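You operate a simulated robot arm through the tools that you are given. There is no shell and no other tool.

The job below is to be done with a simulated two-armed robot. You get a single attempt, and the scene is never put back.

TASK
Run-out check: centre the striped column by the laser and turn it once at slow speed.
Fine: offset 5 mm or less; laser off before the turn; hands off while it turns; the column must not slip; leave the white cube and the step knob.
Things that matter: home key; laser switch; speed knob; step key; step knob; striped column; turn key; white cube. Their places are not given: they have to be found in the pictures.

The check looks at the end state, three seconds after you hand in, the way a careful person would. Anything else that was tipped, shoved, dropped, spilled or broken makes it a failure.

THE ROBOT
Two 7-joint arms with fingered hands on one trunk that stands fixed in place. Base frame: the origin is at the foot of the trunk, x ahead of it, y to its left, z up. Lengths are in cm, angles in rad, forces in N, time in s.
The left shoulder is at [5, 21.4, 86.9], the right one opposite. With the tool pointing down near the work surface each hand reaches from about 38 to 88 cm from the base axis, measured 20 degrees to its own side. Payload 3 kg a hand.
The tool frame of a hand sits at the grasp point between the pads (the TCP): z along the fingers, y along the line on which they close. The tips reach 2.6 cm beyond it. The gripper opens to 13.2 cm; its body begins 7.3 cm behind the TCP. The gripper is a hand of 3 fingers: y runs from the thumb to the fingers, the wrist lies at [0, 0, -22.9] in the tool frame.
Orientation is that of the tool frame in the base frame, as a unit quaternion [w, x, y, z]. With the fingers straight down and closing along the base's y, the tool's x points along the base's -x, its y along +y and its z along -z.

THE INTERFACE
- The arms move only by the tool step_arm. It takes "left_deltas", "right_deltas" or both (then of equal length, played together; a hand with none holds still); each is a list of rows, each an object (a shift or turn left out is 0) with "rotation": the turn, a rotation vector about the base's x, y, z in rad, a list of three; "slide": the shift along the base's x, y, z in cm, a list of three. In form: [{"rotation": [rx, ry, rz], "slide": [x, y, z]}, ...]. A call has 1 to 20 rows; each row is the pose to reach, as a shift and turn from the pose commanded when the call began. A row lasts 0.2 s, in which the tool goes at most 5 cm and 0.15 rad; a call with a longer step from one row to the next is refused whole. A pose out of reach is approached as far as the arm can. The call stops where the force on the tool passes 40 N (or 10 N more than at its start, if that is more) or the arm is blocked; 0.2 s more then pass. In this call time passes only in rows, and 0.2 s behind the last. The reply holds the time, the measured pose of the TCP, the force on the tool along the base axes, the opening and the grip force, in the units named above and with some noise, with the torque about the TCP (base axes, N m) and any sound that the robot's microphone picked up.
- Cameras (640 x 400 px; columns grow to the right, rows downward): "scene" is now at [2.85, 1.38, 149.06]; the picture's right is [0.17, -0.99, 0.00], its down [-0.73, -0.13, -0.67] and it looks along [0.66, 0.12, -0.74] (base axes); focal length 297 px, centre (320, 200). "left" rides on the left gripper at [-6.1, 0.3, -9.2] in its tool frame; the picture's right is [-0.05, -1.00, 0.00], its down [0.83, -0.04, -0.56] and it looks along [0.55, -0.03, 0.83] (tool axes); focal length 230 px, centre (320, 200). "right" rides on the right gripper at [6.2, 0.3, -9.2] in its tool frame; the picture's right is [-0.05, 1.00, 0.00], its down [-0.83, -0.04, -0.56] and it looks along [-0.55, -0.03, 0.83] (tool axes); focal length 230 px, centre (320, 200).
- camera(camera): a new picture of that camera. It takes no simulated time.
- set_fingers(finger1, finger2, thumb_bend, hand): sets how far each is bent, from 0 (flat) to 1 (curled in); at 0.3 the hand is open as for a grip, at 0.7 the pads meet at the TCP. One left out holds its place. A second passes; each finger stops where it meets its share of the squeeze, and holds until it gets a number again. It is the only way to open and close the hand. It gives what a move gives, with no picture; readings hold the bend of each and the force on the fingers (four entries, about 0 where the hand has none), thumb and palm.
- turn_head(pan, tilt): turns the head with the scene camera to pan (to the left, within 1.501 rad either way) and tilt (down, from -0.506 to 1.204), counted from straight ahead of the robot. It gives what a move gives.
- point_at(camera, pixels): for up to 12 pixels [column, row] of the newest picture of that camera ("zoom" is the newest enlarged one), the place [x, y, z] in the base frame of the surface seen there, good to about 0.2 cm. It takes no simulated time.
- close_up(camera, box): a new picture of the part [left, top, right, bottom] of that camera's present view, enlarged. It takes no simulated time.
- finish_job(): hands the job in; it is judged then, once.

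Open the grippers and draw the arms clear of the work before you hand the job in, unless the task says otherwise.

The tools are called after "Emit:" as a command line: name --argument value ..., lists and objects as JSON in quotes. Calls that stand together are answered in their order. step_arm: Moves the arms, as the interface text tells. Its arguments: {"type":"object","properties":{"left_deltas":{"type":"array","items":{"type":"object","properties":{"rotation":{"type":"array","items":{"type":"number"}},"slide":{"type":"array","items":{"type":"number"}}}}},"right_deltas":{"type":"array","items":{"type":"object","properties":{"rotation":{"type":"array","items":{"type":"number"}},"slide":{"type":"array","items":{"type":"number"}}}}}},"required":[]} The other tools are called the same way: set_fingers (finger1, finger2, thumb_bend, hand) moves the fingers one by one; turn_head (pan, tilt) turns the head that bears the scene camera; camera (camera) takes a picture; point_at (camera, pixels) gives the place of the surface under pixels of a picture; close_up (camera, box) takes an enlarged picture of a part of a camera's view; finish_job () hands the job in.

At the start:

```text
time_s: 0.0
left_position: [52.24, 11.2, 113.23]
left_tool_rot: [-0.001, 0.046, 0.999, 0.0]
left_ft_force: [0.0, -0.4, 1.2]
left_torque: [0.01, 0.02, 0.03]
left_grip_width: 13.2
left_gripper_force: 0.0
left_shape: jaw
left_bend: [0.3, 0.3, 0.3]
left_finger forces: [0.0, 0.0, 0.0, 0.0, 0.0, 0.1]
right_position: [53.77, -32.92, 113.71]
right_tool_rot: [0.0, 0.047, 0.999, 0.0]
right_ft_force: [-0.2, -0.2, -0.1]
right_torque: [0.0, 0.02, -0.05]
right_grip_width: 13.21
right_gripper_force: 0.1
right_shape: jaw
right_bend: [0.3, 0.3, 0.3]
right_finger forces: [0.0, 0.0, 0.0, 0.1, 0.0, 0.0]
head pan, tilt (commanded): [0.173, 0.831]
```

scene: 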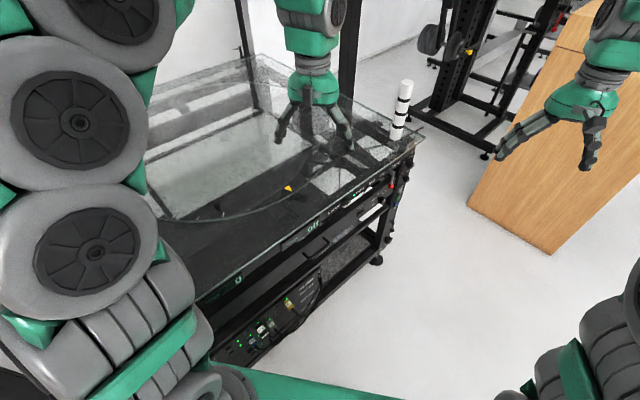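
right: 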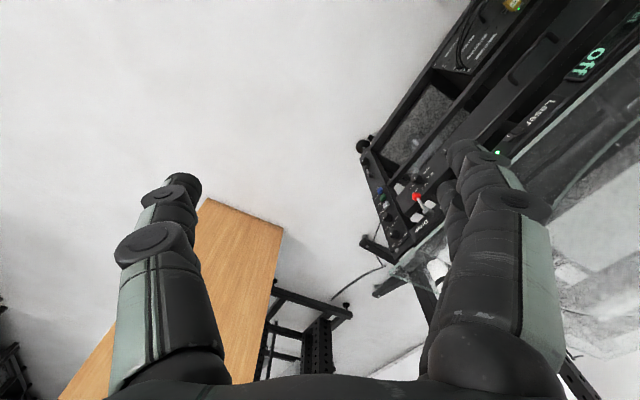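
left: 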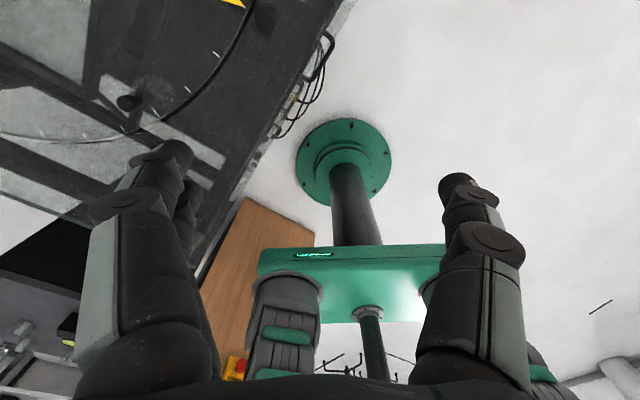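

The start picture shows a glass-topped bench with a striped column near (402,110) and a front panel with labels along the edge around (340,210). I'll enlarge those parts of the scene view.

Emit:
close_up --camera "scene" --box '[260, 60, 440, 260]'

Emit:
close_up --camera "scene" --box '[190, 160, 420, 360]'

Emit:
close_up --camera "right" --box '[340, 0, 640, 300]'

Emit:
close_up --camera "left" --box '[0, 0, 360, 240]'

```text
2.00 times, centred on (350, 160) of scene
```

zoom: 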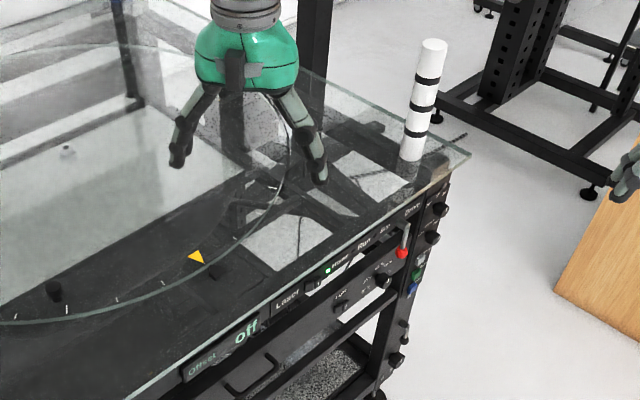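

```text
2.00 times, centred on (305, 260) of scene
```

zoom: 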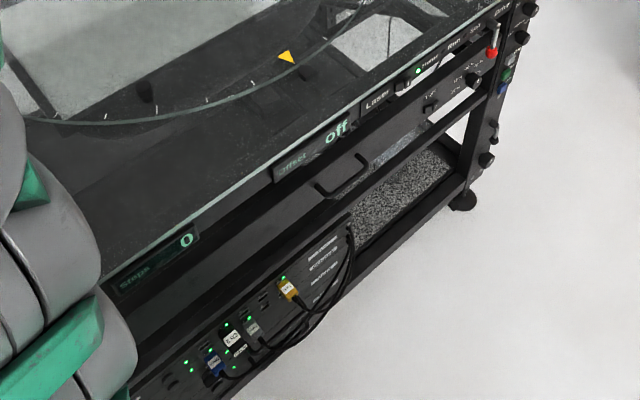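

```text
1.33 times, centred on (490, 150) of right
```

zoom: 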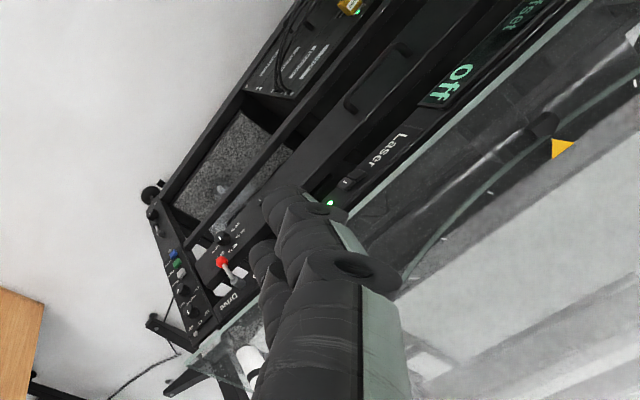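

```text
1.67 times, centred on (180, 120) of left
```

zoom: 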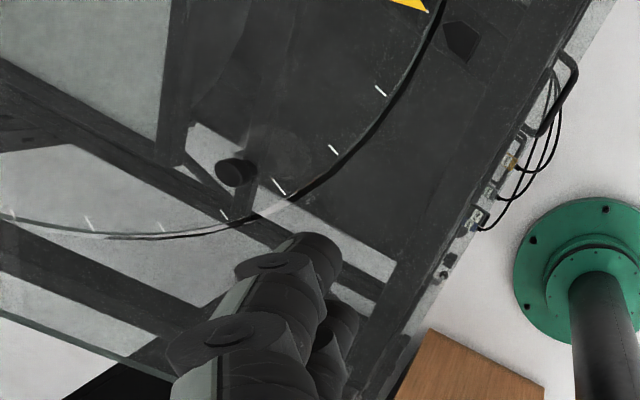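

The panel reads "Offset Off", "Laser", a green LED and a red lever "Drive", but much is hidden. I'll turn the head further left to see the whole table and the turntable ring.

Emit:
turn_head --pan 0.45 --tilt 0.7

Emit:
camera --camera "scene"

```text
time_s: 0.8
left_position: [52.09, 11.2, 113.26]
left_tool_rot: [-0.001, 0.046, 0.999, 0.0]
left_ft_force: [0.0, -0.6, -0.1]
left_torque: [-0.03, 0.01, -0.02]
left_grip_width: 13.19
left_gripper_force: 0.1
left_shape: jaw
left_bend: [0.3, 0.3, 0.3]
left_finger forces: [0.1, 0.0, 0.0, 0.1, 0.0, 0.1]
right_position: [53.71, -32.91, 113.68]
right_tool_rot: [0.0, 0.047, 0.999, 0.0]
right_ft_force: [-0.3, -0.4, 0.8]
right_torque: [0.02, -0.03, -0.01]
right_grip_width: 13.21
right_gripper_force: 0.1
right_shape: jaw
right_bend: [0.3, 0.3, 0.3]
right_finger forces: [0.0, 0.1, 0.0, 0.0, 0.0, 0.0]
head pan, tilt (commanded): [0.45, 0.7]
```

```text
taken
```

scene: 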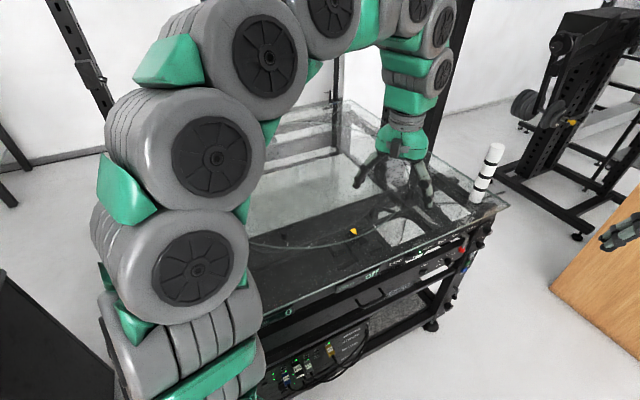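

The column stands at (487,172) on the right far corner of the glass, with the turntable arc through (300,245) and the pointer at (353,231). I'll query the place of these points.

Emit:
point_at --camera "scene" --pixels '[[496, 148], [478, 198], [353, 231], [504, 207], [250, 240], [280, 247], [330, 243], [385, 218], [463, 250], [370, 275], [290, 310], [420, 225]]'

Emit:
close_up --camera "scene" --box '[240, 130, 520, 330]'

Emit:
close_up --camera "scene" --box '[360, 200, 500, 300]'

```text
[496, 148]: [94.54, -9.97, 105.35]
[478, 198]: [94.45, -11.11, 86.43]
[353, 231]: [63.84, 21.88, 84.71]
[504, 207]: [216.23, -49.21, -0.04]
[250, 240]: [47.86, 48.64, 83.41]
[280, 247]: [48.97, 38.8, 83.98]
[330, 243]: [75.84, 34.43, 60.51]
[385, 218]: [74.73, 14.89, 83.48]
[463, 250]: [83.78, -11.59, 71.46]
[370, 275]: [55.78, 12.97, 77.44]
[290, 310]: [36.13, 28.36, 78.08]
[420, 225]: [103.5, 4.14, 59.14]
```

```text
2.00 times, centred on (380, 230) of scene
```

zoom: 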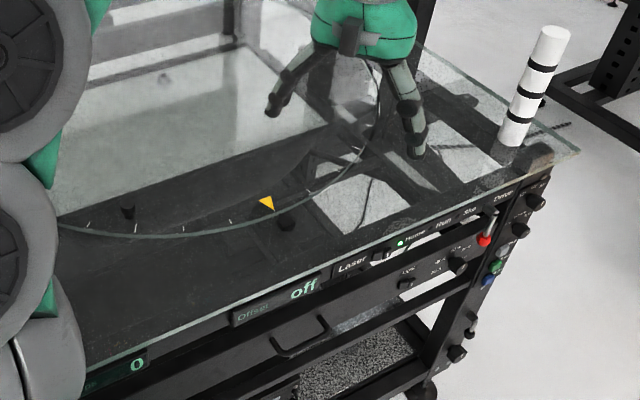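

```text
4.00 times, centred on (430, 250) of scene
```

zoom: 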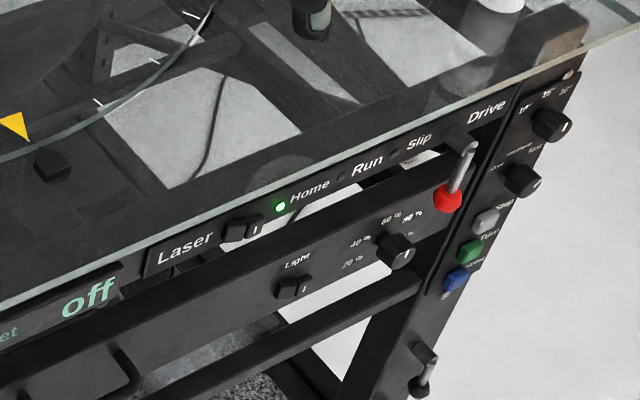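

The zoom shows the whole panel: laser rocker, Home/Run/Slip lamps, Drive lever with red ball, step knob (10/15/30°), speed knob (slow/normal/fast), and the grey Step, green Turn and blue Home keys. Before moving the left arm out of the view I check where the posts and surrounding things are.

Emit:
point_at --camera "scene" --pixels '[[78, 75], [100, 100], [336, 80], [450, 90], [310, 140], [345, 110], [290, 160], [30, 310], [410, 195], [440, 205], [360, 130], [500, 150]]'

Emit:
close_up --camera "scene" --box '[0, 0, 320, 200]'

Emit:
camera --camera "left"

```text
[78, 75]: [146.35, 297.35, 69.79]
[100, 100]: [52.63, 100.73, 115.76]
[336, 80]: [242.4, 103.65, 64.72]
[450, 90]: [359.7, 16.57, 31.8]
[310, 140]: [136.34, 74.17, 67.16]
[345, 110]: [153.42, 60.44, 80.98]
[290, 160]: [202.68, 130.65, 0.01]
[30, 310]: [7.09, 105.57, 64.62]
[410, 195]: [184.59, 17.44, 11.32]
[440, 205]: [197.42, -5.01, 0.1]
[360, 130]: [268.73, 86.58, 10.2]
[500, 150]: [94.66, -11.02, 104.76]
```

```text
2.00 times, centred on (160, 100) of scene
```

zoom: 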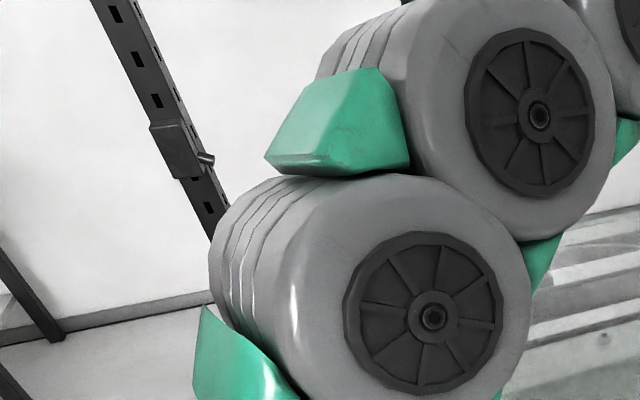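

```text
taken
```

left: 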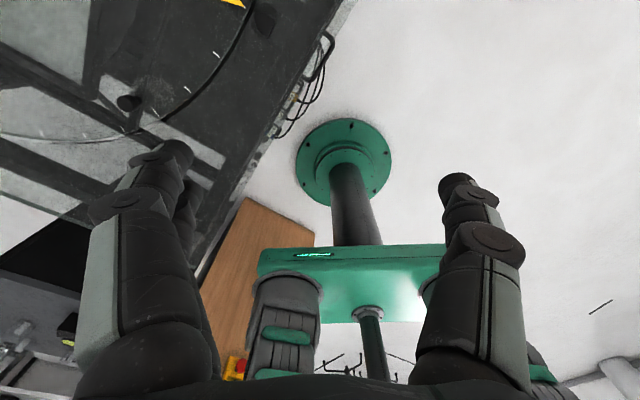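

The left hand is well above the glass (z≈84), with a rack post far off at about (53,101,116). I'll draw the left hand up and to the left to clear the scene camera's view of the turntable.

Emit:
step_arm --left_deltas '[{"slide": [-1, 4, 1]}, {"slide": [-2, 8, 2]}, {"slide": [-3, 12, 3]}, {"slide": [-4, 16, 4]}, {"slide": [-5, 20, 5]}, {"slide": [-6, 24, 6]}, {"slide": [-7, 28, 7]}, {"slide": [-8, 32, 8]}, {"slide": [-9, 36, 9]}, {"slide": [-10, 40, 10]}, {"slide": [-11, 44, 11]}, {"slide": [-12, 48, 12]}]'

Emit:
camera --camera "scene"

Emit:
camera --camera "left"

```text
time_s: 3.4
left_position: [40.55, 57.2, 124.49]
left_tool_rot: [-0.001, 0.046, 0.999, 0.0]
left_ft_force: [-0.2, -0.6, 0.4]
left_torque: [0.01, -0.04, -0.01]
left_grip_width: 13.19
left_gripper_force: 0.0
left_shape: jaw
left_bend: [0.3, 0.3, 0.3]
left_finger forces: [0.0, 0.0, 0.0, 0.0, 0.0, 0.1]
left hand out of reach, approached as far as the arm can: row 12
right_position: [53.72, -32.92, 113.8]
right_tool_rot: [0.0, 0.046, 0.999, 0.0]
right_ft_force: [-0.1, 0.7, -0.1]
right_torque: [0.0, -0.01, 0.01]
right_grip_width: 13.19
right_gripper_force: 0.0
right_shape: jaw
right_bend: [0.3, 0.3, 0.3]
right_finger forces: [0.0, 0.1, 0.1, 0.0, 0.0, 0.1]
head pan, tilt (commanded): [0.45, 0.7]
```

```text
taken
```

scene: 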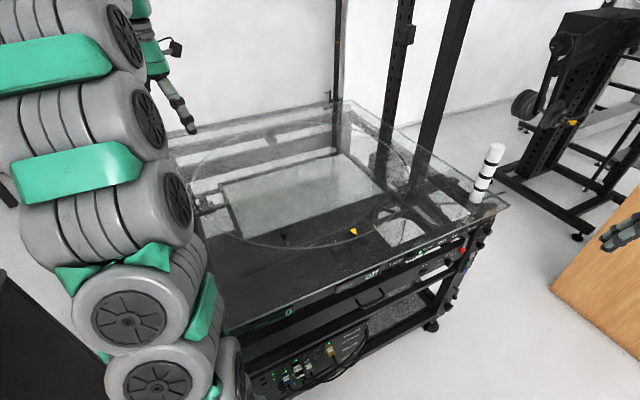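

```text
taken
```

left: 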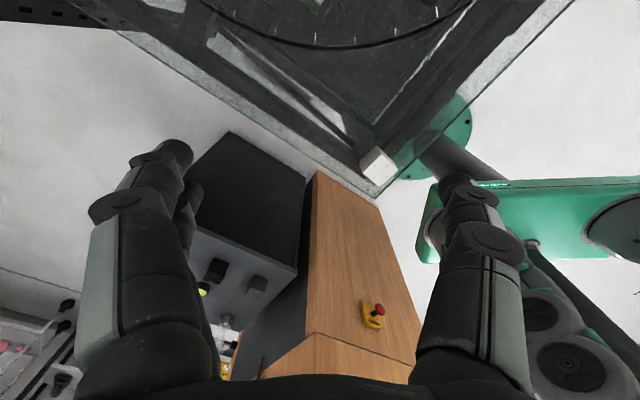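

The disc's full outline is now visible in the scene view, and the left camera shows the white cube at (378,165) on the glass's corner next to the trunk. I zoom on the disc and the cube and query places.

Emit:
close_up --camera "scene" --box '[180, 90, 500, 290]'

Emit:
point_at --camera "left" --pixels '[[378, 165], [366, 158], [388, 175], [375, 192], [320, 40], [400, 38], [250, 25], [437, 42], [573, 2], [400, 150], [365, 170], [460, 20]]'

Emit:
close_up --camera "left" --box '[200, 0, 520, 200]'

```text
2.00 times, centred on (340, 190) of scene
```

zoom: 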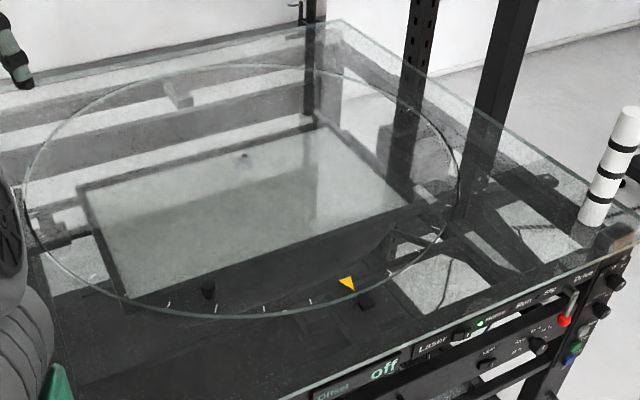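

```text
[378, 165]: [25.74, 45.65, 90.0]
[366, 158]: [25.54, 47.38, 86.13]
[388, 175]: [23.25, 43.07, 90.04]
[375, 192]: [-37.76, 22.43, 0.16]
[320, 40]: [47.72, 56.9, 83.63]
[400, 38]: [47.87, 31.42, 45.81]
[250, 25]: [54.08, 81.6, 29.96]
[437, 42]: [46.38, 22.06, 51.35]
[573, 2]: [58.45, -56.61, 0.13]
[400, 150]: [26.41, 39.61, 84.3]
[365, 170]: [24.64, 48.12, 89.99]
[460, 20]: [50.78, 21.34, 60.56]
```

```text
2.00 times, centred on (360, 100) of left
```

zoom: 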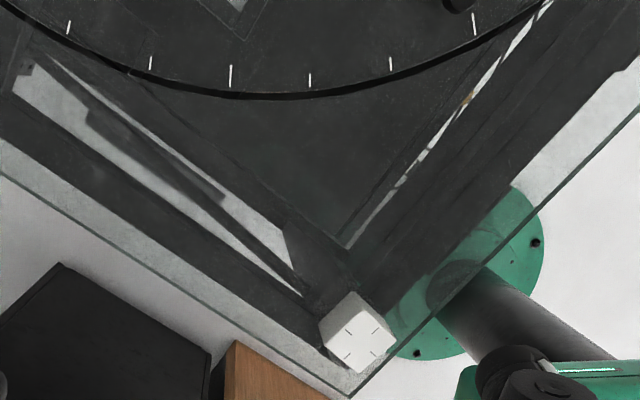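

The white cube sits at about (25,46,84–90), and the disc's centre works out near (81.5,47.5), roughly 39 cm in radius. Next I zoom hard on the control panel to locate each control.

Emit:
close_up --camera "scene" --box '[455, 205, 495, 230]'

Emit:
close_up --camera "scene" --box '[440, 225, 488, 275]'

Emit:
close_up --camera "scene" --box '[340, 235, 440, 297]'

Emit:
close_up --camera "scene" --box '[230, 280, 330, 342]'

```text
16.00 times, centred on (475, 218) of scene
```

zoom: 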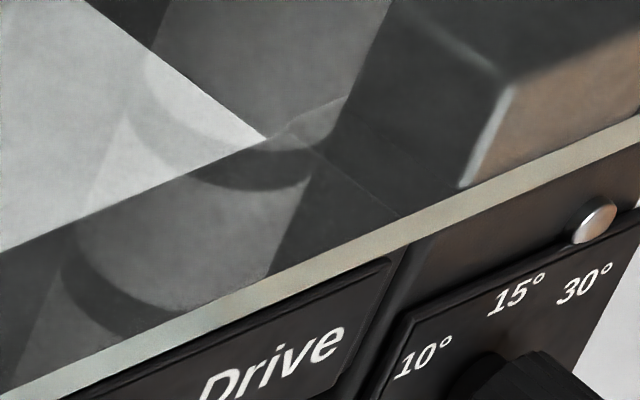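

```text
8.00 times, centred on (464, 250) of scene
```

zoom: 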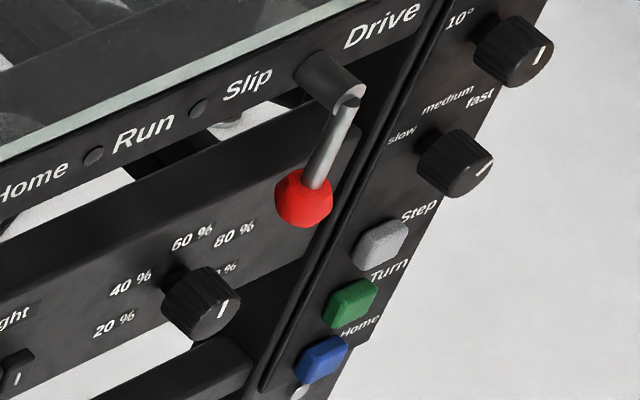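

```text
6.40 times, centred on (390, 266) of scene
```

zoom: 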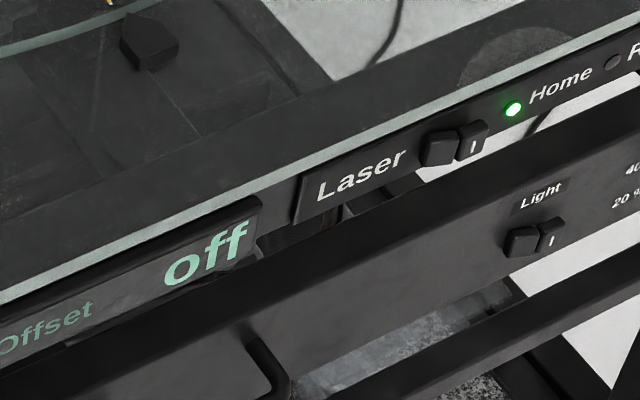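

```text
6.40 times, centred on (280, 311) of scene
```

zoom: 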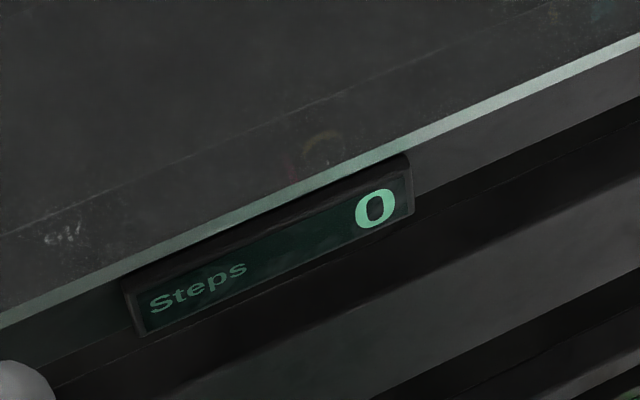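

The panel is clear now: step knob on top, speed knob (slow/medium/fast) under it, then the Step, Turn and Home keys; the laser rocker is left of the green Home lamp, with a look-alike "Light" rocker below it. I re-zoom to get the places of these controls.

Emit:
close_up --camera "scene" --box '[440, 205, 500, 280]'

Emit:
point_at --camera "scene" --pixels '[[413, 253], [408, 254], [417, 251], [487, 231], [481, 245], [471, 255], [468, 263], [464, 270], [462, 250], [479, 217], [395, 265], [335, 295]]'

```text
5.33 times, centred on (470, 242) of scene
```

zoom: 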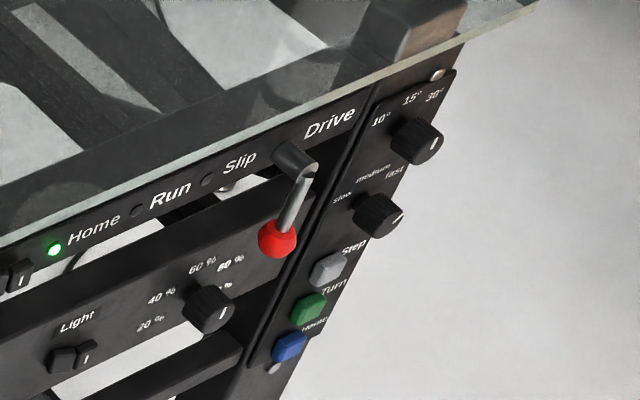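

```text
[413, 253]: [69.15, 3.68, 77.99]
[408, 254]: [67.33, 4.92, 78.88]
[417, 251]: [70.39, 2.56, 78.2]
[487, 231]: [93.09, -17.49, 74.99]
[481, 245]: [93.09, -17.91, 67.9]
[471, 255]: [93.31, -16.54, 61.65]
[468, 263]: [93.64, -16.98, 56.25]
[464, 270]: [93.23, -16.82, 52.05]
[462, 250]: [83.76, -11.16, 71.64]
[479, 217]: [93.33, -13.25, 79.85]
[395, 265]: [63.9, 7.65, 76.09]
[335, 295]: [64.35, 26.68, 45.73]
```

Controls located: laser rocker ≈(69,3.7,78.2), step knob ≈(93,-17.5,75), speed knob ≈(93,-17.9,68), Step/Turn/Home keys ≈(93.4,-17,61.7/56.3/52). Before bringing the right hand round to look at the panel I check the wooden thing on the right and what the posts behind the disc are.

Emit:
point_at --camera "scene" --pixels '[[600, 220], [600, 290], [552, 288], [625, 190], [395, 100], [440, 130], [337, 110], [345, 103], [505, 207], [435, 325], [400, 160], [636, 350]]'

Emit:
turn_head --pan -0.1 --tilt 0.75

Emit:
camera --camera "scene"

```text
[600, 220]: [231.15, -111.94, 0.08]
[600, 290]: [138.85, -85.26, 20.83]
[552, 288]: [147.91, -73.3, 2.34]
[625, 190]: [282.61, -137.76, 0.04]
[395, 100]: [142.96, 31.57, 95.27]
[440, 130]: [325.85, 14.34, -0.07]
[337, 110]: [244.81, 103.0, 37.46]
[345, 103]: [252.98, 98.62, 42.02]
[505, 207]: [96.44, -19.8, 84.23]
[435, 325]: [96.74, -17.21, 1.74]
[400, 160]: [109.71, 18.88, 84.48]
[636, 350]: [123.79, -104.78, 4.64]
```

```text
time_s: 4.4
left_position: [40.61, 57.38, 124.63]
left_tool_rot: [-0.001, 0.047, 0.999, 0.0]
left_ft_force: [0.5, -0.2, 0.1]
left_torque: [0.02, -0.03, 0.03]
left_grip_width: 13.22
left_gripper_force: 0.0
left_shape: jaw
left_bend: [0.3, 0.3, 0.3]
left_finger forces: [0.1, 0.1, 0.0, 0.0, 0.1, 0.0]
right_position: [53.79, -32.99, 113.58]
right_tool_rot: [0.0, 0.047, 0.999, -0.001]
right_ft_force: [0.2, 0.4, -0.1]
right_torque: [0.0, 0.02, -0.02]
right_grip_width: 13.17
right_gripper_force: 0.0
right_shape: jaw
right_bend: [0.3, 0.3, 0.3]
right_finger forces: [0.1, 0.0, 0.0, 0.0, 0.1, 0.1]
head pan, tilt (commanded): [-0.099, 0.75]
```

```text
taken
```

scene: 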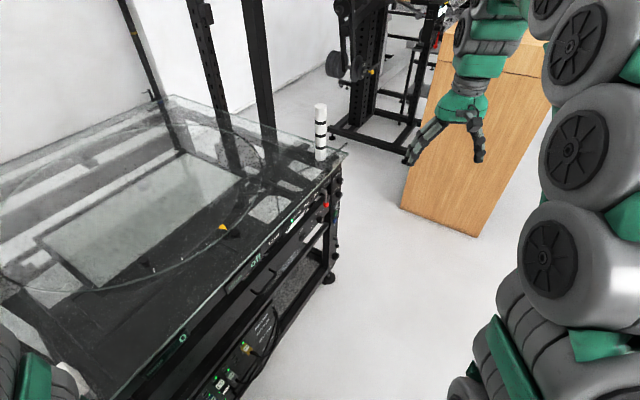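

The wooden box is well away (x>138), so the space in front of the panel is free. I turn the right hand to point forward while sliding it slightly ahead and down.

Emit:
step_arm --right_deltas '[{"rotation": [0, -0.14, 0], "slide": [1, 0, -1]}, {"rotation": [0, -0.28, 0], "slide": [2, 0, -2]}, {"rotation": [0, -0.42, 0], "slide": [3, 0, -3]}, {"rotation": [0, -0.56, 0], "slide": [4, 0, -4]}, {"rotation": [0, -0.7, 0], "slide": [5, 0, -5]}, {"rotation": [0, -0.84, 0], "slide": [6, 0, -6]}, {"rotation": [0, -0.98, 0], "slide": [7, 0, -7]}, {"rotation": [0, -1.12, 0], "slide": [8, 0, -8]}, {"rotation": [0, -1.26, 0], "slide": [9, 0, -9]}, {"rotation": [0, -1.4, 0], "slide": [10, 0, -10]}, {"rotation": [0, -1.48, 0], "slide": [11, 0, -11]}]'

Emit:
camera --camera "right"

Emit:
camera --camera "scene"

```text
time_s: 6.8
left_position: [40.57, 57.21, 124.69]
left_tool_rot: [0.0, 0.046, 0.999, 0.0]
left_ft_force: [0.8, 0.2, -0.4]
left_torque: [0.01, -0.01, -0.01]
left_grip_width: 13.17
left_gripper_force: 0.0
left_shape: jaw
left_bend: [0.3, 0.3, 0.3]
left_finger forces: [0.0, 0.0, 0.0, 0.0, 0.0, 0.0]
right_position: [69.12, -34.69, 105.36]
right_tool_rot: [0.664, 0.034, 0.747, 0.031]
right_ft_force: [-1.0, 0.1, -0.3]
right_torque: [0.01, -0.01, 0.02]
right_grip_width: 13.18
right_gripper_force: 0.0
right_shape: jaw
right_bend: [0.3, 0.3, 0.3]
right_finger forces: [0.1, 0.1, 0.0, 0.1, 0.1, 0.0]
right hand out of reach, approached as far as the arm can: row 9, 10, 11
head pan, tilt (commanded): [-0.099, 0.75]
```

```text
taken
```

right: 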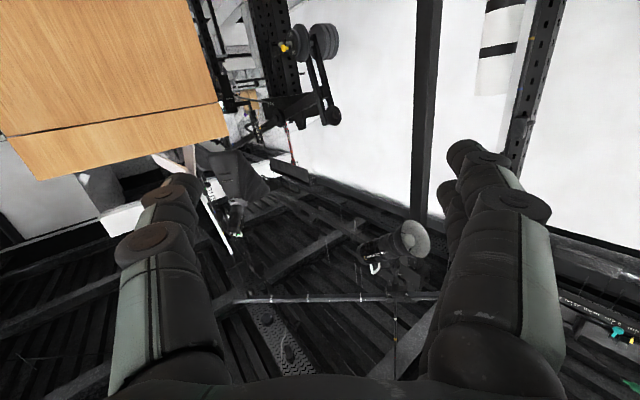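

```text
taken
```

scene: 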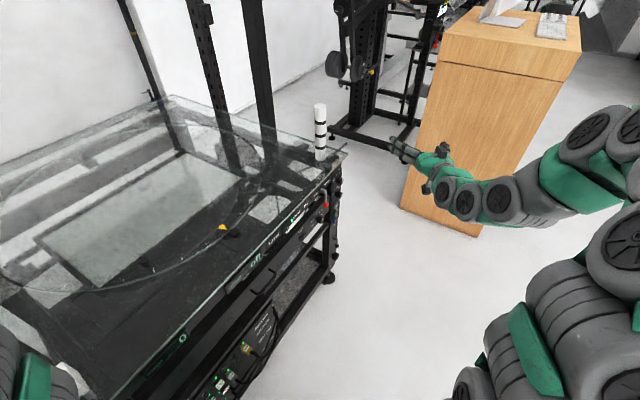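

The right hand now points forward but was a bit too close to the shoulder. I move it forward and down in front of the panel while rolling it so its camera sits on the right side and looks toward the panel.

Emit:
step_arm --right_deltas '[{"rotation": [-0.13, 0, 0], "slide": [2, 0, -2]}, {"rotation": [-0.26, 0, 0], "slide": [4, 0, -4]}, {"rotation": [-0.39, 0, 0], "slide": [6, 0, -7]}, {"rotation": [-0.52, 0, 0], "slide": [7, 1, -9]}, {"rotation": [-0.65, 0, 0], "slide": [8, 2, -12]}, {"rotation": [-0.78, 0, 0], "slide": [9, 3, -15]}, {"rotation": [-0.91, 0, 0], "slide": [9, 4, -17]}, {"rotation": [-1.04, 0, 0], "slide": [9, 5, -19]}, {"rotation": [-1.17, 0, 0], "slide": [9, 6, -21]}, {"rotation": [-1.3, 0, 0], "slide": [9, 7, -23]}, {"rotation": [-1.43, 0, 0], "slide": [9, 8, -25]}, {"rotation": [-1.56, 0, 0], "slide": [9, 9, -27]}]'

Emit:
camera --camera "right"

Emit:
camera --camera "scene"

```text
time_s: 9.4
left_position: [40.59, 57.22, 124.65]
left_tool_rot: [0.0, 0.047, 0.999, 0.0]
left_ft_force: [-0.2, 0.3, 0.6]
left_torque: [-0.02, 0.02, -0.01]
left_grip_width: 13.2
left_gripper_force: 0.1
left_shape: jaw
left_bend: [0.3, 0.3, 0.3]
left_finger forces: [0.1, 0.0, 0.0, 0.1, 0.1, 0.1]
right_position: [78.09, -25.51, 78.39]
right_tool_rot: [0.503, -0.45, 0.546, -0.497]
right_ft_force: [0.2, -0.1, 0.1]
right_torque: [-0.02, -0.01, 0.0]
right_grip_width: 13.18
right_gripper_force: 0.1
right_shape: jaw
right_bend: [0.3, 0.3, 0.3]
right_finger forces: [0.0, 0.1, 0.0, 0.0, 0.1, 0.0]
head pan, tilt (commanded): [-0.099, 0.75]
```

```text
taken
```

right: 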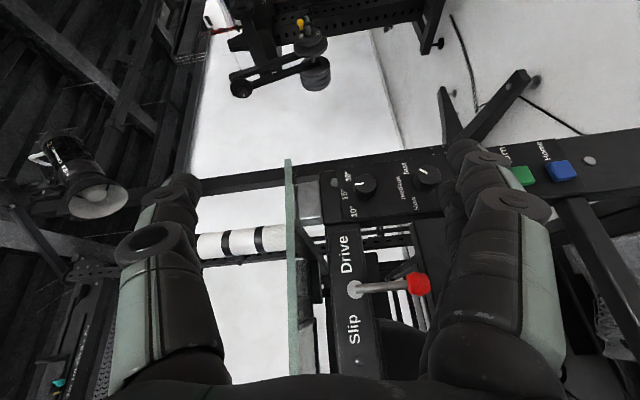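

```text
taken
```

scene: 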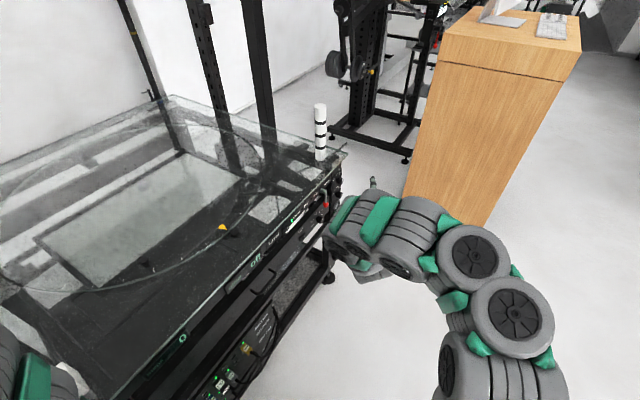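

The right camera now sees the panel squarely (turned 90°: picture left is up, picture up is the panel's right). I zoom on the knobs and keys.

Emit:
close_up --camera "right" --box '[320, 130, 480, 230]'

Emit:
point_at --camera "right" --pixels '[[365, 184], [357, 184], [428, 176], [420, 170], [525, 175], [562, 170], [588, 160], [418, 284], [355, 291], [335, 205], [400, 215], [358, 362]]'

Emit:
close_up --camera "right" --box '[480, 110, 640, 210]'

```text
4.00 times, centred on (400, 180) of right
```

zoom: 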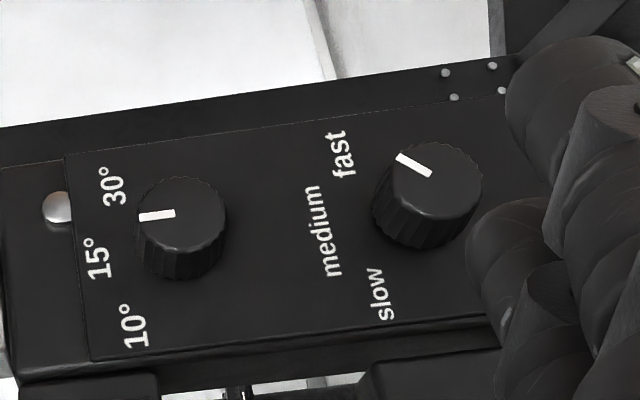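

```text
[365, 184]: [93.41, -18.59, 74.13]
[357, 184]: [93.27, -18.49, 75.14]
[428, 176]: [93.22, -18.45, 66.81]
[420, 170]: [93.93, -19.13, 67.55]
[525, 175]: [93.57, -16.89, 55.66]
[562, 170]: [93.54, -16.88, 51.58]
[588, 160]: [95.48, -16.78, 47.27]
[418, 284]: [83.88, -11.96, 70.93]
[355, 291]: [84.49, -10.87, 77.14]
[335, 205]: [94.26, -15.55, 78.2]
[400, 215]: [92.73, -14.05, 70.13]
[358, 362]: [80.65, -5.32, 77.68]
```

```text
4.00 times, centred on (560, 160) of right
```

zoom: 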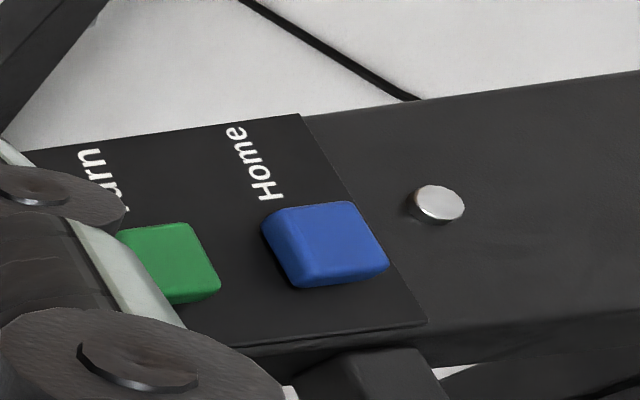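

The speed knob's white mark points at "fast" (up-right on the panel) and the step knob at 15°. I now try a one-finger poking shape on the right hand (thumb to the axis, fingers flat) while it is clear of everything and look at it.

Emit:
set_fingers --hand "right" --finger1 0.0 --finger2 0.0 --thumb_bend 0.7

Emit:
camera --camera "right"

Emit:
close_up --camera "scene" --box '[290, 150, 430, 300]'

```text
time_s: 10.4
left_position: [40.57, 57.18, 124.58]
left_tool_rot: [0.001, 0.047, 0.999, 0.001]
left_ft_force: [0.0, -0.3, 0.6]
left_torque: [0.0, 0.03, 0.02]
left_grip_width: 13.2
left_gripper_force: 0.3
left_shape: jaw
left_bend: [0.3, 0.3, 0.3]
left_finger forces: [0.1, 0.1, 0.0, 0.0, 0.0, 0.0]
right_position: [78.09, -25.68, 78.38]
right_tool_rot: [0.502, -0.45, 0.547, -0.496]
right_ft_force: [-0.7, 0.1, 0.1]
right_torque: [0.03, -0.01, -0.01]
right_grip_width: 9.96
right_gripper_force: 0.0
right_shape: fingers
right_bend: [0.0, 0.0, 0.7]
right_finger forces: [0.0, 0.0, 0.0, 0.0, 0.0, 0.0]
head pan, tilt (commanded): [-0.099, 0.75]
```

```text
taken
```

right: 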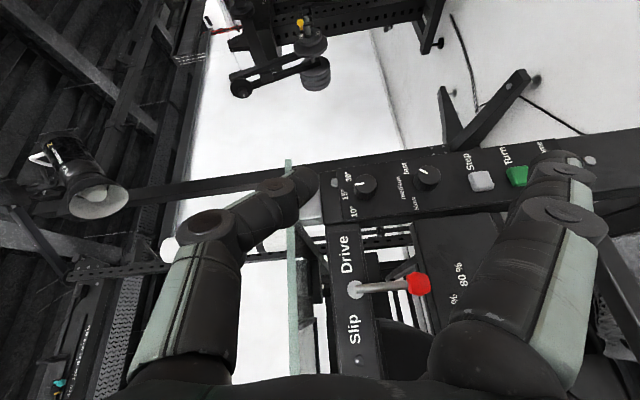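

```text
2.67 times, centred on (360, 225) of scene
```

zoom: 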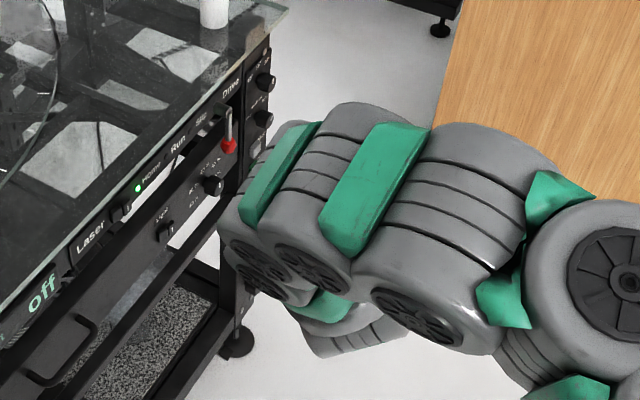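

The flat fingers still stick out beside the thumb. I'll try the opposite shape: both fingers curled in and the thumb out as a single poker.

Emit:
set_fingers --hand "right" --finger1 1.0 --finger2 1.0 --thumb_bend 0.3

Emit:
camera --camera "right"

Emit:
point_at --camera "right" --pixels '[[185, 180], [190, 185], [175, 190], [160, 200], [470, 160], [300, 190], [340, 230], [380, 250]]'

```text
time_s: 11.4
left_position: [40.75, 57.29, 124.57]
left_tool_rot: [0.0, 0.046, 0.999, -0.001]
left_ft_force: [1.1, 0.5, 0.6]
left_torque: [-0.02, 0.01, -0.02]
left_grip_width: 13.2
left_gripper_force: 0.0
left_shape: jaw
left_bend: [0.3, 0.3, 0.3]
left_finger forces: [0.0, 0.1, 0.0, 0.1, 0.1, 0.0]
right_position: [78.11, -25.52, 78.51]
right_tool_rot: [0.502, -0.45, 0.547, -0.496]
right_ft_force: [0.8, -0.4, 0.0]
right_torque: [-0.02, -0.02, -0.01]
right_grip_width: 5.76
right_gripper_force: 0.1
right_shape: fingers
right_bend: [1.0, 1.0, 0.3]
right_finger forces: [0.0, 0.0, 0.0, 0.0, 0.0, 0.0]
head pan, tilt (commanded): [-0.099, 0.75]
```

```text
taken
```

right: 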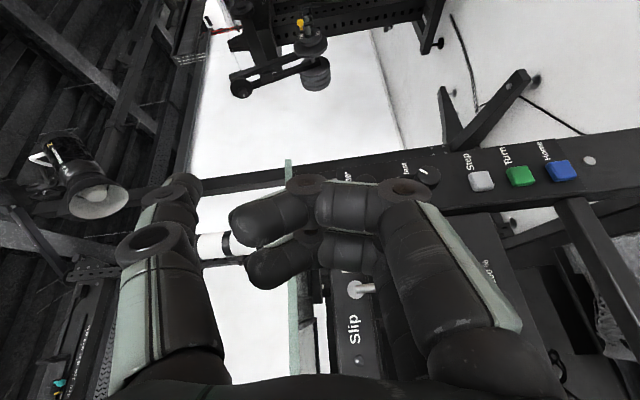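

```text
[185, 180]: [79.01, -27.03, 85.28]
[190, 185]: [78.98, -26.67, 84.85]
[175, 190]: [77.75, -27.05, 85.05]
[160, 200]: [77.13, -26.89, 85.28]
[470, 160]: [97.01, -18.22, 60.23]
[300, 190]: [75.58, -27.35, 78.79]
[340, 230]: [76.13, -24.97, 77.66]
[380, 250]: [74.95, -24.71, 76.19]
```

The thumb alone sticks out now, with its tip about 7 cm from the tool axis on the upper side. I zoom on it to measure its tip.

Emit:
close_up --camera "right" --box '[130, 150, 290, 250]'

Emit:
point_at --camera "zoom" --pixels '[[200, 100], [220, 95], [240, 105], [260, 110], [270, 120], [275, 135], [275, 160], [230, 140], [180, 130], [60, 190]]'

```text
4.00 times, centred on (210, 200) of right
```

zoom: 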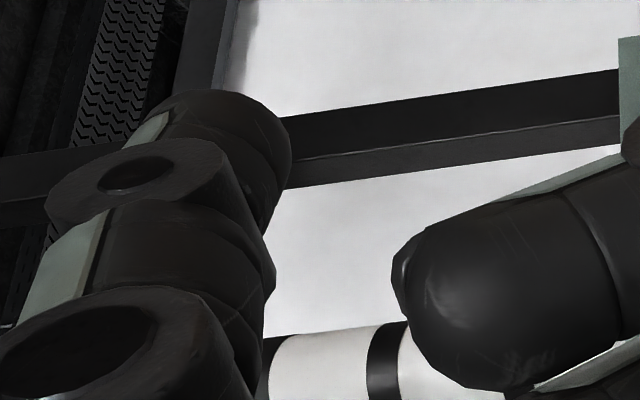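

```text
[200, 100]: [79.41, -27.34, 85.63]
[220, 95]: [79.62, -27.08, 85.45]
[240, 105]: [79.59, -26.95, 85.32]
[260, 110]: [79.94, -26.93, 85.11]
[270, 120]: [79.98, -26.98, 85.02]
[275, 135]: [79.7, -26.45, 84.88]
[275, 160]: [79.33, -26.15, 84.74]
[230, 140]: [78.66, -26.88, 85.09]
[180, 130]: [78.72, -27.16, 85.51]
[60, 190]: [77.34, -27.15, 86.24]
```

The thumb tip sits at about tool (0,-6.9,+2.6). I now swing the right hand to face the panel squarely about 12 cm in front of the laser rocker so the right camera can see it up close.

Emit:
step_arm --right_deltas '[{"rotation": [0, 0, 0.08], "slide": [-1.5, 1.5, -0.6]}, {"rotation": [0, 0, 0.16], "slide": [-3, 3, -1.2]}, {"rotation": [0, 0, 0.24], "slide": [-4.5, 4.5, -1.8]}, {"rotation": [0, 0, 0.32], "slide": [-6, 6, -2.4]}, {"rotation": [0, 0, 0.4], "slide": [-7.5, 7.5, -3]}, {"rotation": [0, 0, 0.48], "slide": [-9, 9, -3.6]}, {"rotation": [0, 0, 0.56], "slide": [-10.5, 10.5, -4.2]}, {"rotation": [0, 0, 0.64], "slide": [-12, 12, -4.8]}, {"rotation": [0, 0, 0.72], "slide": [-13.5, 13.5, -5.4]}, {"rotation": [0, 0, 0.8], "slide": [-15, 15, -6]}, {"rotation": [0, 0, 0.88], "slide": [-16.7, 16.7, -6.6]}, {"rotation": [0, 0, 0.95], "slide": [-18.4, 18.2, -7.1]}]'

Emit:
camera --camera "right"

Emit:
camera --camera "scene"

```text
time_s: 14.0
left_position: [40.68, 57.19, 124.74]
left_tool_rot: [0.0, 0.047, 0.999, 0.0]
left_ft_force: [1.0, -0.1, 0.3]
left_torque: [-0.02, 0.0, -0.01]
left_grip_width: 13.2
left_gripper_force: 0.1
left_shape: jaw
left_bend: [0.3, 0.3, 0.3]
left_finger forces: [0.0, 0.0, 0.0, 0.0, 0.1, 0.1]
right_position: [60.96, -7.53, 70.51]
right_tool_rot: [0.674, -0.65, 0.28, -0.211]
right_ft_force: [0.0, 0.1, 0.2]
right_torque: [0.0, 0.01, 0.02]
right_grip_width: 5.74
right_gripper_force: 0.0
right_shape: fingers
right_bend: [1.0, 1.0, 0.3]
right_finger forces: [0.0, 0.0, 0.0, 0.0, 0.1, 0.0]
right hand out of reach, approached as far as the arm can: row 7, 8, 9, 10, 11, 12
head pan, tilt (commanded): [-0.099, 0.75]
```

```text
taken
```

right: 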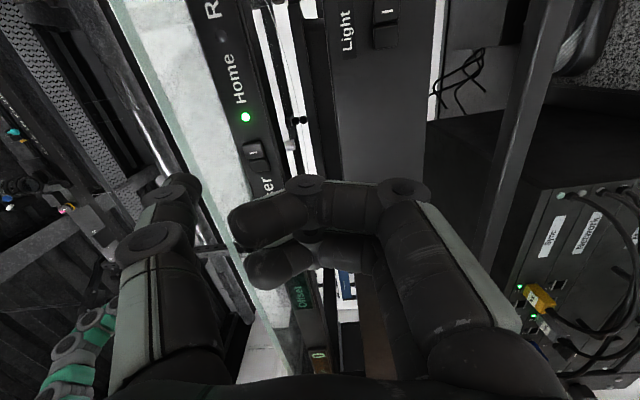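

```text
taken
```

scene: 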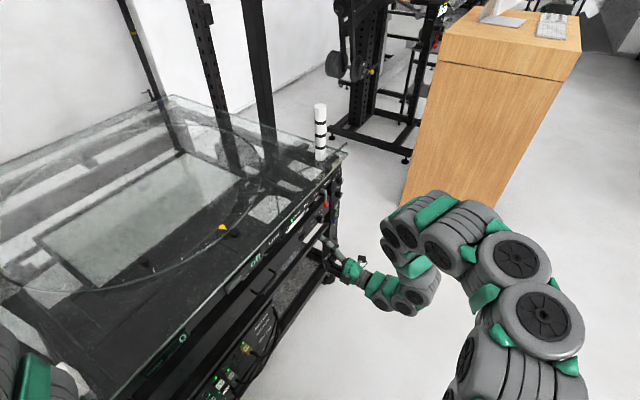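

The hand faces the panel and the laser rocker shows at (255,153) in the right picture, beside the green Home lamp (246,117). I zoom on it and query its halves.

Emit:
close_up --camera "right" --box '[210, 90, 306, 200]'

Emit:
point_at --camera "right" --pixels '[[252, 150], [258, 165], [246, 117], [245, 140], [262, 140], [265, 150], [248, 158], [265, 185], [234, 110], [262, 120]]'

```text
3.64 times, centred on (258, 145) of right
```

zoom: 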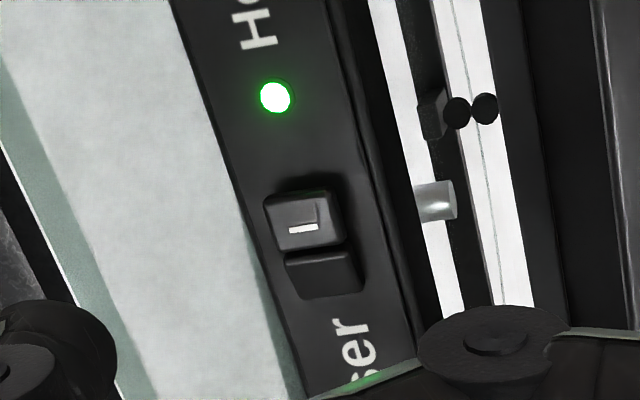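

```text
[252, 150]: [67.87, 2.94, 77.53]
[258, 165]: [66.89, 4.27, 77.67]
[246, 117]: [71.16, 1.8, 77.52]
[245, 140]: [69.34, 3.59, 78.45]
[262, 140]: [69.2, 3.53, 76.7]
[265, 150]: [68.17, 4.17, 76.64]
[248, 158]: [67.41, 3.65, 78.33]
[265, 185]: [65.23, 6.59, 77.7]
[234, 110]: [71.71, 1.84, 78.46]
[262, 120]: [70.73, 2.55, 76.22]
```

The rocker's "I" half (the panel's right half, at ≈(68.3,2.6,77.5)) stands proud, so it is off and must be pressed there. I bring the thumb tip to about 2 cm in front of that half.

Emit:
step_arm --right_deltas '[{"slide": [1.5, 2.5, 0.1]}, {"slide": [2.8, 5.0, 0.1]}, {"slide": [3.9, 7.0, 0.1]}]'

Emit:
camera --camera "right"

Emit:
close_up --camera "scene" --box '[240, 190, 360, 290]'

```text
time_s: 14.8
left_position: [40.5, 57.31, 124.6]
left_tool_rot: [0.0, 0.046, 0.999, 0.0]
left_ft_force: [0.0, 0.4, -0.4]
left_torque: [0.0, 0.01, 0.02]
left_grip_width: 13.16
left_gripper_force: 0.1
left_shape: jaw
left_bend: [0.3, 0.3, 0.3]
left_finger forces: [0.0, 0.1, 0.1, 0.1, 0.1, 0.0]
right_position: [64.94, -0.68, 70.64]
right_tool_rot: [0.674, -0.65, 0.28, -0.212]
right_ft_force: [0.2, -0.6, -0.1]
right_torque: [0.02, 0.01, 0.0]
right_grip_width: 5.75
right_gripper_force: 0.1
right_shape: fingers
right_bend: [1.0, 1.0, 0.3]
right_finger forces: [0.1, 0.1, 0.0, 0.0, 0.1, 0.0]
head pan, tilt (commanded): [-0.099, 0.75]
```

```text
taken
```

right: 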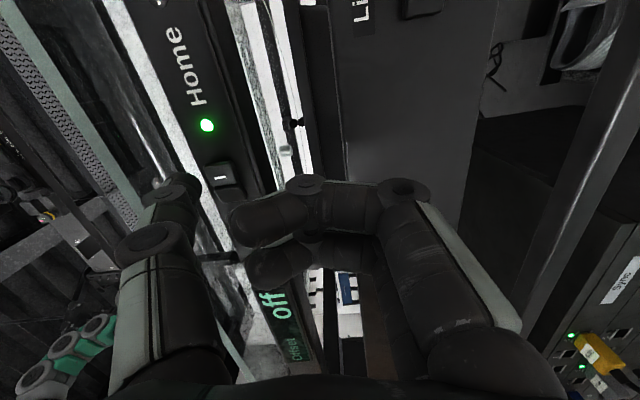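

```text
4.00 times, centred on (300, 240) of scene
```

zoom: 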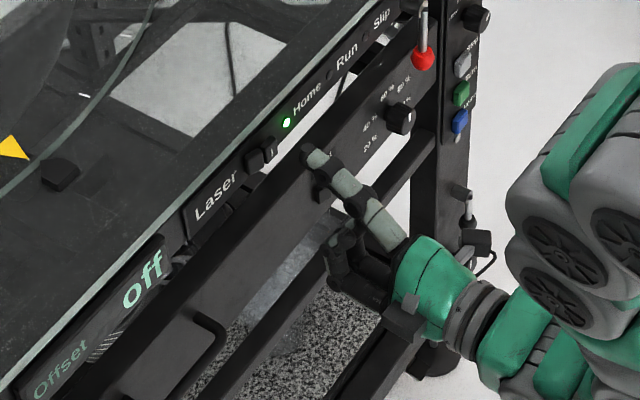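

The thumb tip shows at (312,152) in the zoom, close to the rocker at (262,153). I check the tip's and the rocker's measured places from this view.

Emit:
point_at --camera "zoom" --pixels '[[308, 148], [312, 155], [318, 165], [306, 160], [262, 158], [270, 150], [252, 160], [287, 122]]'

Emit:
point_at --camera "right" --pixels '[[222, 177], [218, 168], [228, 185], [207, 125], [198, 185], [195, 180], [190, 176]]'

```text
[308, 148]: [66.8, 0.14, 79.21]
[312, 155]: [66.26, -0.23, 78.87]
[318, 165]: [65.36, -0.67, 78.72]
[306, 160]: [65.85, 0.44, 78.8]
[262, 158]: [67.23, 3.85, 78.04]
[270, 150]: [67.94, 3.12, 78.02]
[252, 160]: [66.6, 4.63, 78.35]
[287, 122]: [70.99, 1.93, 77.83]
```

```text
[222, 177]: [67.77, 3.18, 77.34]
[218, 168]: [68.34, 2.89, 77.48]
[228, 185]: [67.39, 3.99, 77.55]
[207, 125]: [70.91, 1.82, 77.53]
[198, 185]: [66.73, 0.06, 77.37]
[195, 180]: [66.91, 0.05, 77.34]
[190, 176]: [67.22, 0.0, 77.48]
```

Tip and rocker line up (rocker's I half ≈4.8 cm ahead of the TCP, tip ≈2.6 cm ahead). I advance the thumb along the panel normal in small steps to press it.

Emit:
step_arm --right_deltas '[{"slide": [0.65, 0.76, 0]}, {"slide": [1.17, 1.36, 0]}, {"slide": [1.43, 1.67, 0]}, {"slide": [1.63, 1.9, 0]}, {"slide": [1.76, 2.05, 0]}]'

Emit:
camera --camera "right"

Emit:
close_up --camera "scene" --box '[240, 190, 360, 290]'

```text
time_s: 16.0
left_position: [40.66, 57.26, 124.74]
left_tool_rot: [-0.001, 0.046, 0.999, 0.001]
left_ft_force: [-0.6, -0.6, 0.0]
left_torque: [0.01, 0.02, -0.01]
left_grip_width: 13.19
left_gripper_force: 0.1
left_shape: jaw
left_bend: [0.3, 0.3, 0.3]
left_finger forces: [0.1, 0.0, 0.0, 0.0, 0.1, 0.0]
right_position: [66.71, 1.32, 70.88]
right_tool_rot: [0.674, -0.65, 0.281, -0.212]
right_ft_force: [-0.7, -0.6, -0.6]
right_torque: [-0.02, -0.03, -0.01]
right_grip_width: 5.74
right_gripper_force: 0.1
right_shape: fingers
right_bend: [1.0, 1.0, 0.3]
right_finger forces: [0.0, 0.0, 0.0, 0.0, 0.1, 0.0]
head pan, tilt (commanded): [-0.099, 0.75]
```

```text
taken
```

right: 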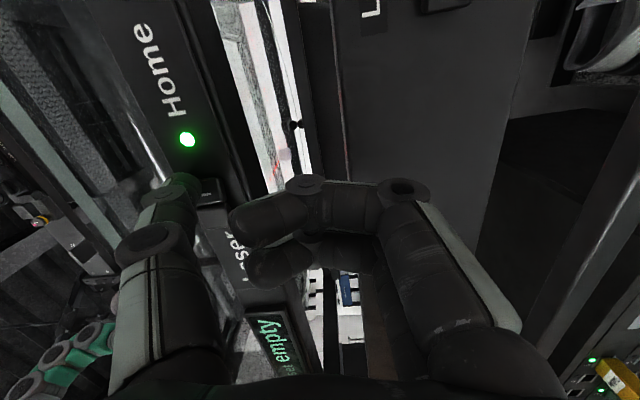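

```text
4.00 times, centred on (300, 240) of scene
```

zoom: 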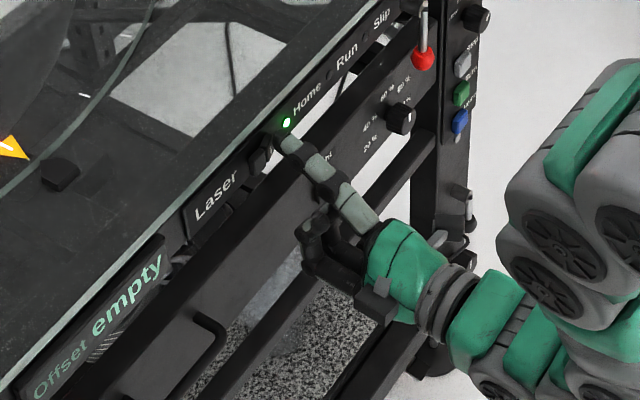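

The Offset display now reads "empty", so the laser is on. I back the right hand straight off and look for the beam.

Emit:
step_arm --right_deltas '[{"slide": [-1.3, -1.5, 0]}, {"slide": [-2.6, -3.0, 0]}, {"slide": [-3.9, -4.6, 0]}, {"slide": [-3.9, -8.0, 0]}, {"slide": [-3.9, -12.0, 0]}, {"slide": [-1.0, -15.0, 0]}, {"slide": [2.0, -18.0, 0]}]'

Emit:
turn_head --pan 0.4 --tilt 0.65

Emit:
camera --camera "scene"

```text
time_s: 17.6
left_position: [40.51, 57.31, 124.57]
left_tool_rot: [0.0, 0.047, 0.999, 0.0]
left_ft_force: [-0.4, 0.4, 0.1]
left_torque: [0.02, 0.0, -0.02]
left_grip_width: 13.18
left_gripper_force: 0.1
left_shape: jaw
left_bend: [0.3, 0.3, 0.3]
left_finger forces: [0.1, 0.0, 0.0, 0.1, 0.0, 0.1]
right_position: [68.76, -16.51, 70.79]
right_tool_rot: [0.674, -0.65, 0.28, -0.212]
right_ft_force: [0.0, -0.2, 0.4]
right_torque: [-0.01, 0.02, 0.01]
right_grip_width: 5.79
right_gripper_force: 0.0
right_shape: fingers
right_bend: [1.0, 1.0, 0.3]
right_finger forces: [0.0, 0.0, 0.0, 0.1, 0.1, 0.0]
head pan, tilt (commanded): [-0.099, 0.75]
```

```text
time_s: 18.5
left_position: [40.58, 57.28, 124.61]
left_tool_rot: [-0.001, 0.046, 0.999, 0.001]
left_ft_force: [-0.5, 0.7, 0.1]
left_torque: [0.01, 0.03, -0.03]
left_grip_width: 13.21
left_gripper_force: 0.0
left_shape: jaw
left_bend: [0.3, 0.3, 0.3]
left_finger forces: [0.0, 0.0, 0.1, 0.1, 0.1, 0.0]
right_position: [68.61, -16.51, 70.76]
right_tool_rot: [0.674, -0.65, 0.281, -0.211]
right_ft_force: [0.3, -0.5, -0.5]
right_torque: [-0.01, 0.04, 0.01]
right_grip_width: 5.8
right_gripper_force: 0.0
right_shape: fingers
right_bend: [1.0, 1.0, 0.3]
right_finger forces: [0.0, 0.0, 0.1, 0.0, 0.0, 0.0]
head pan, tilt (commanded): [0.4, 0.649]
```

```text
taken
```

scene: 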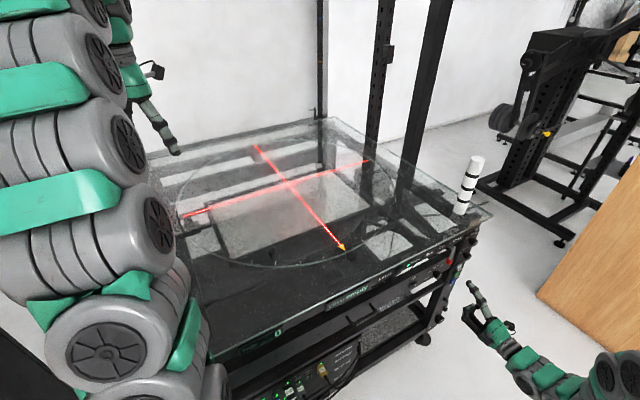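

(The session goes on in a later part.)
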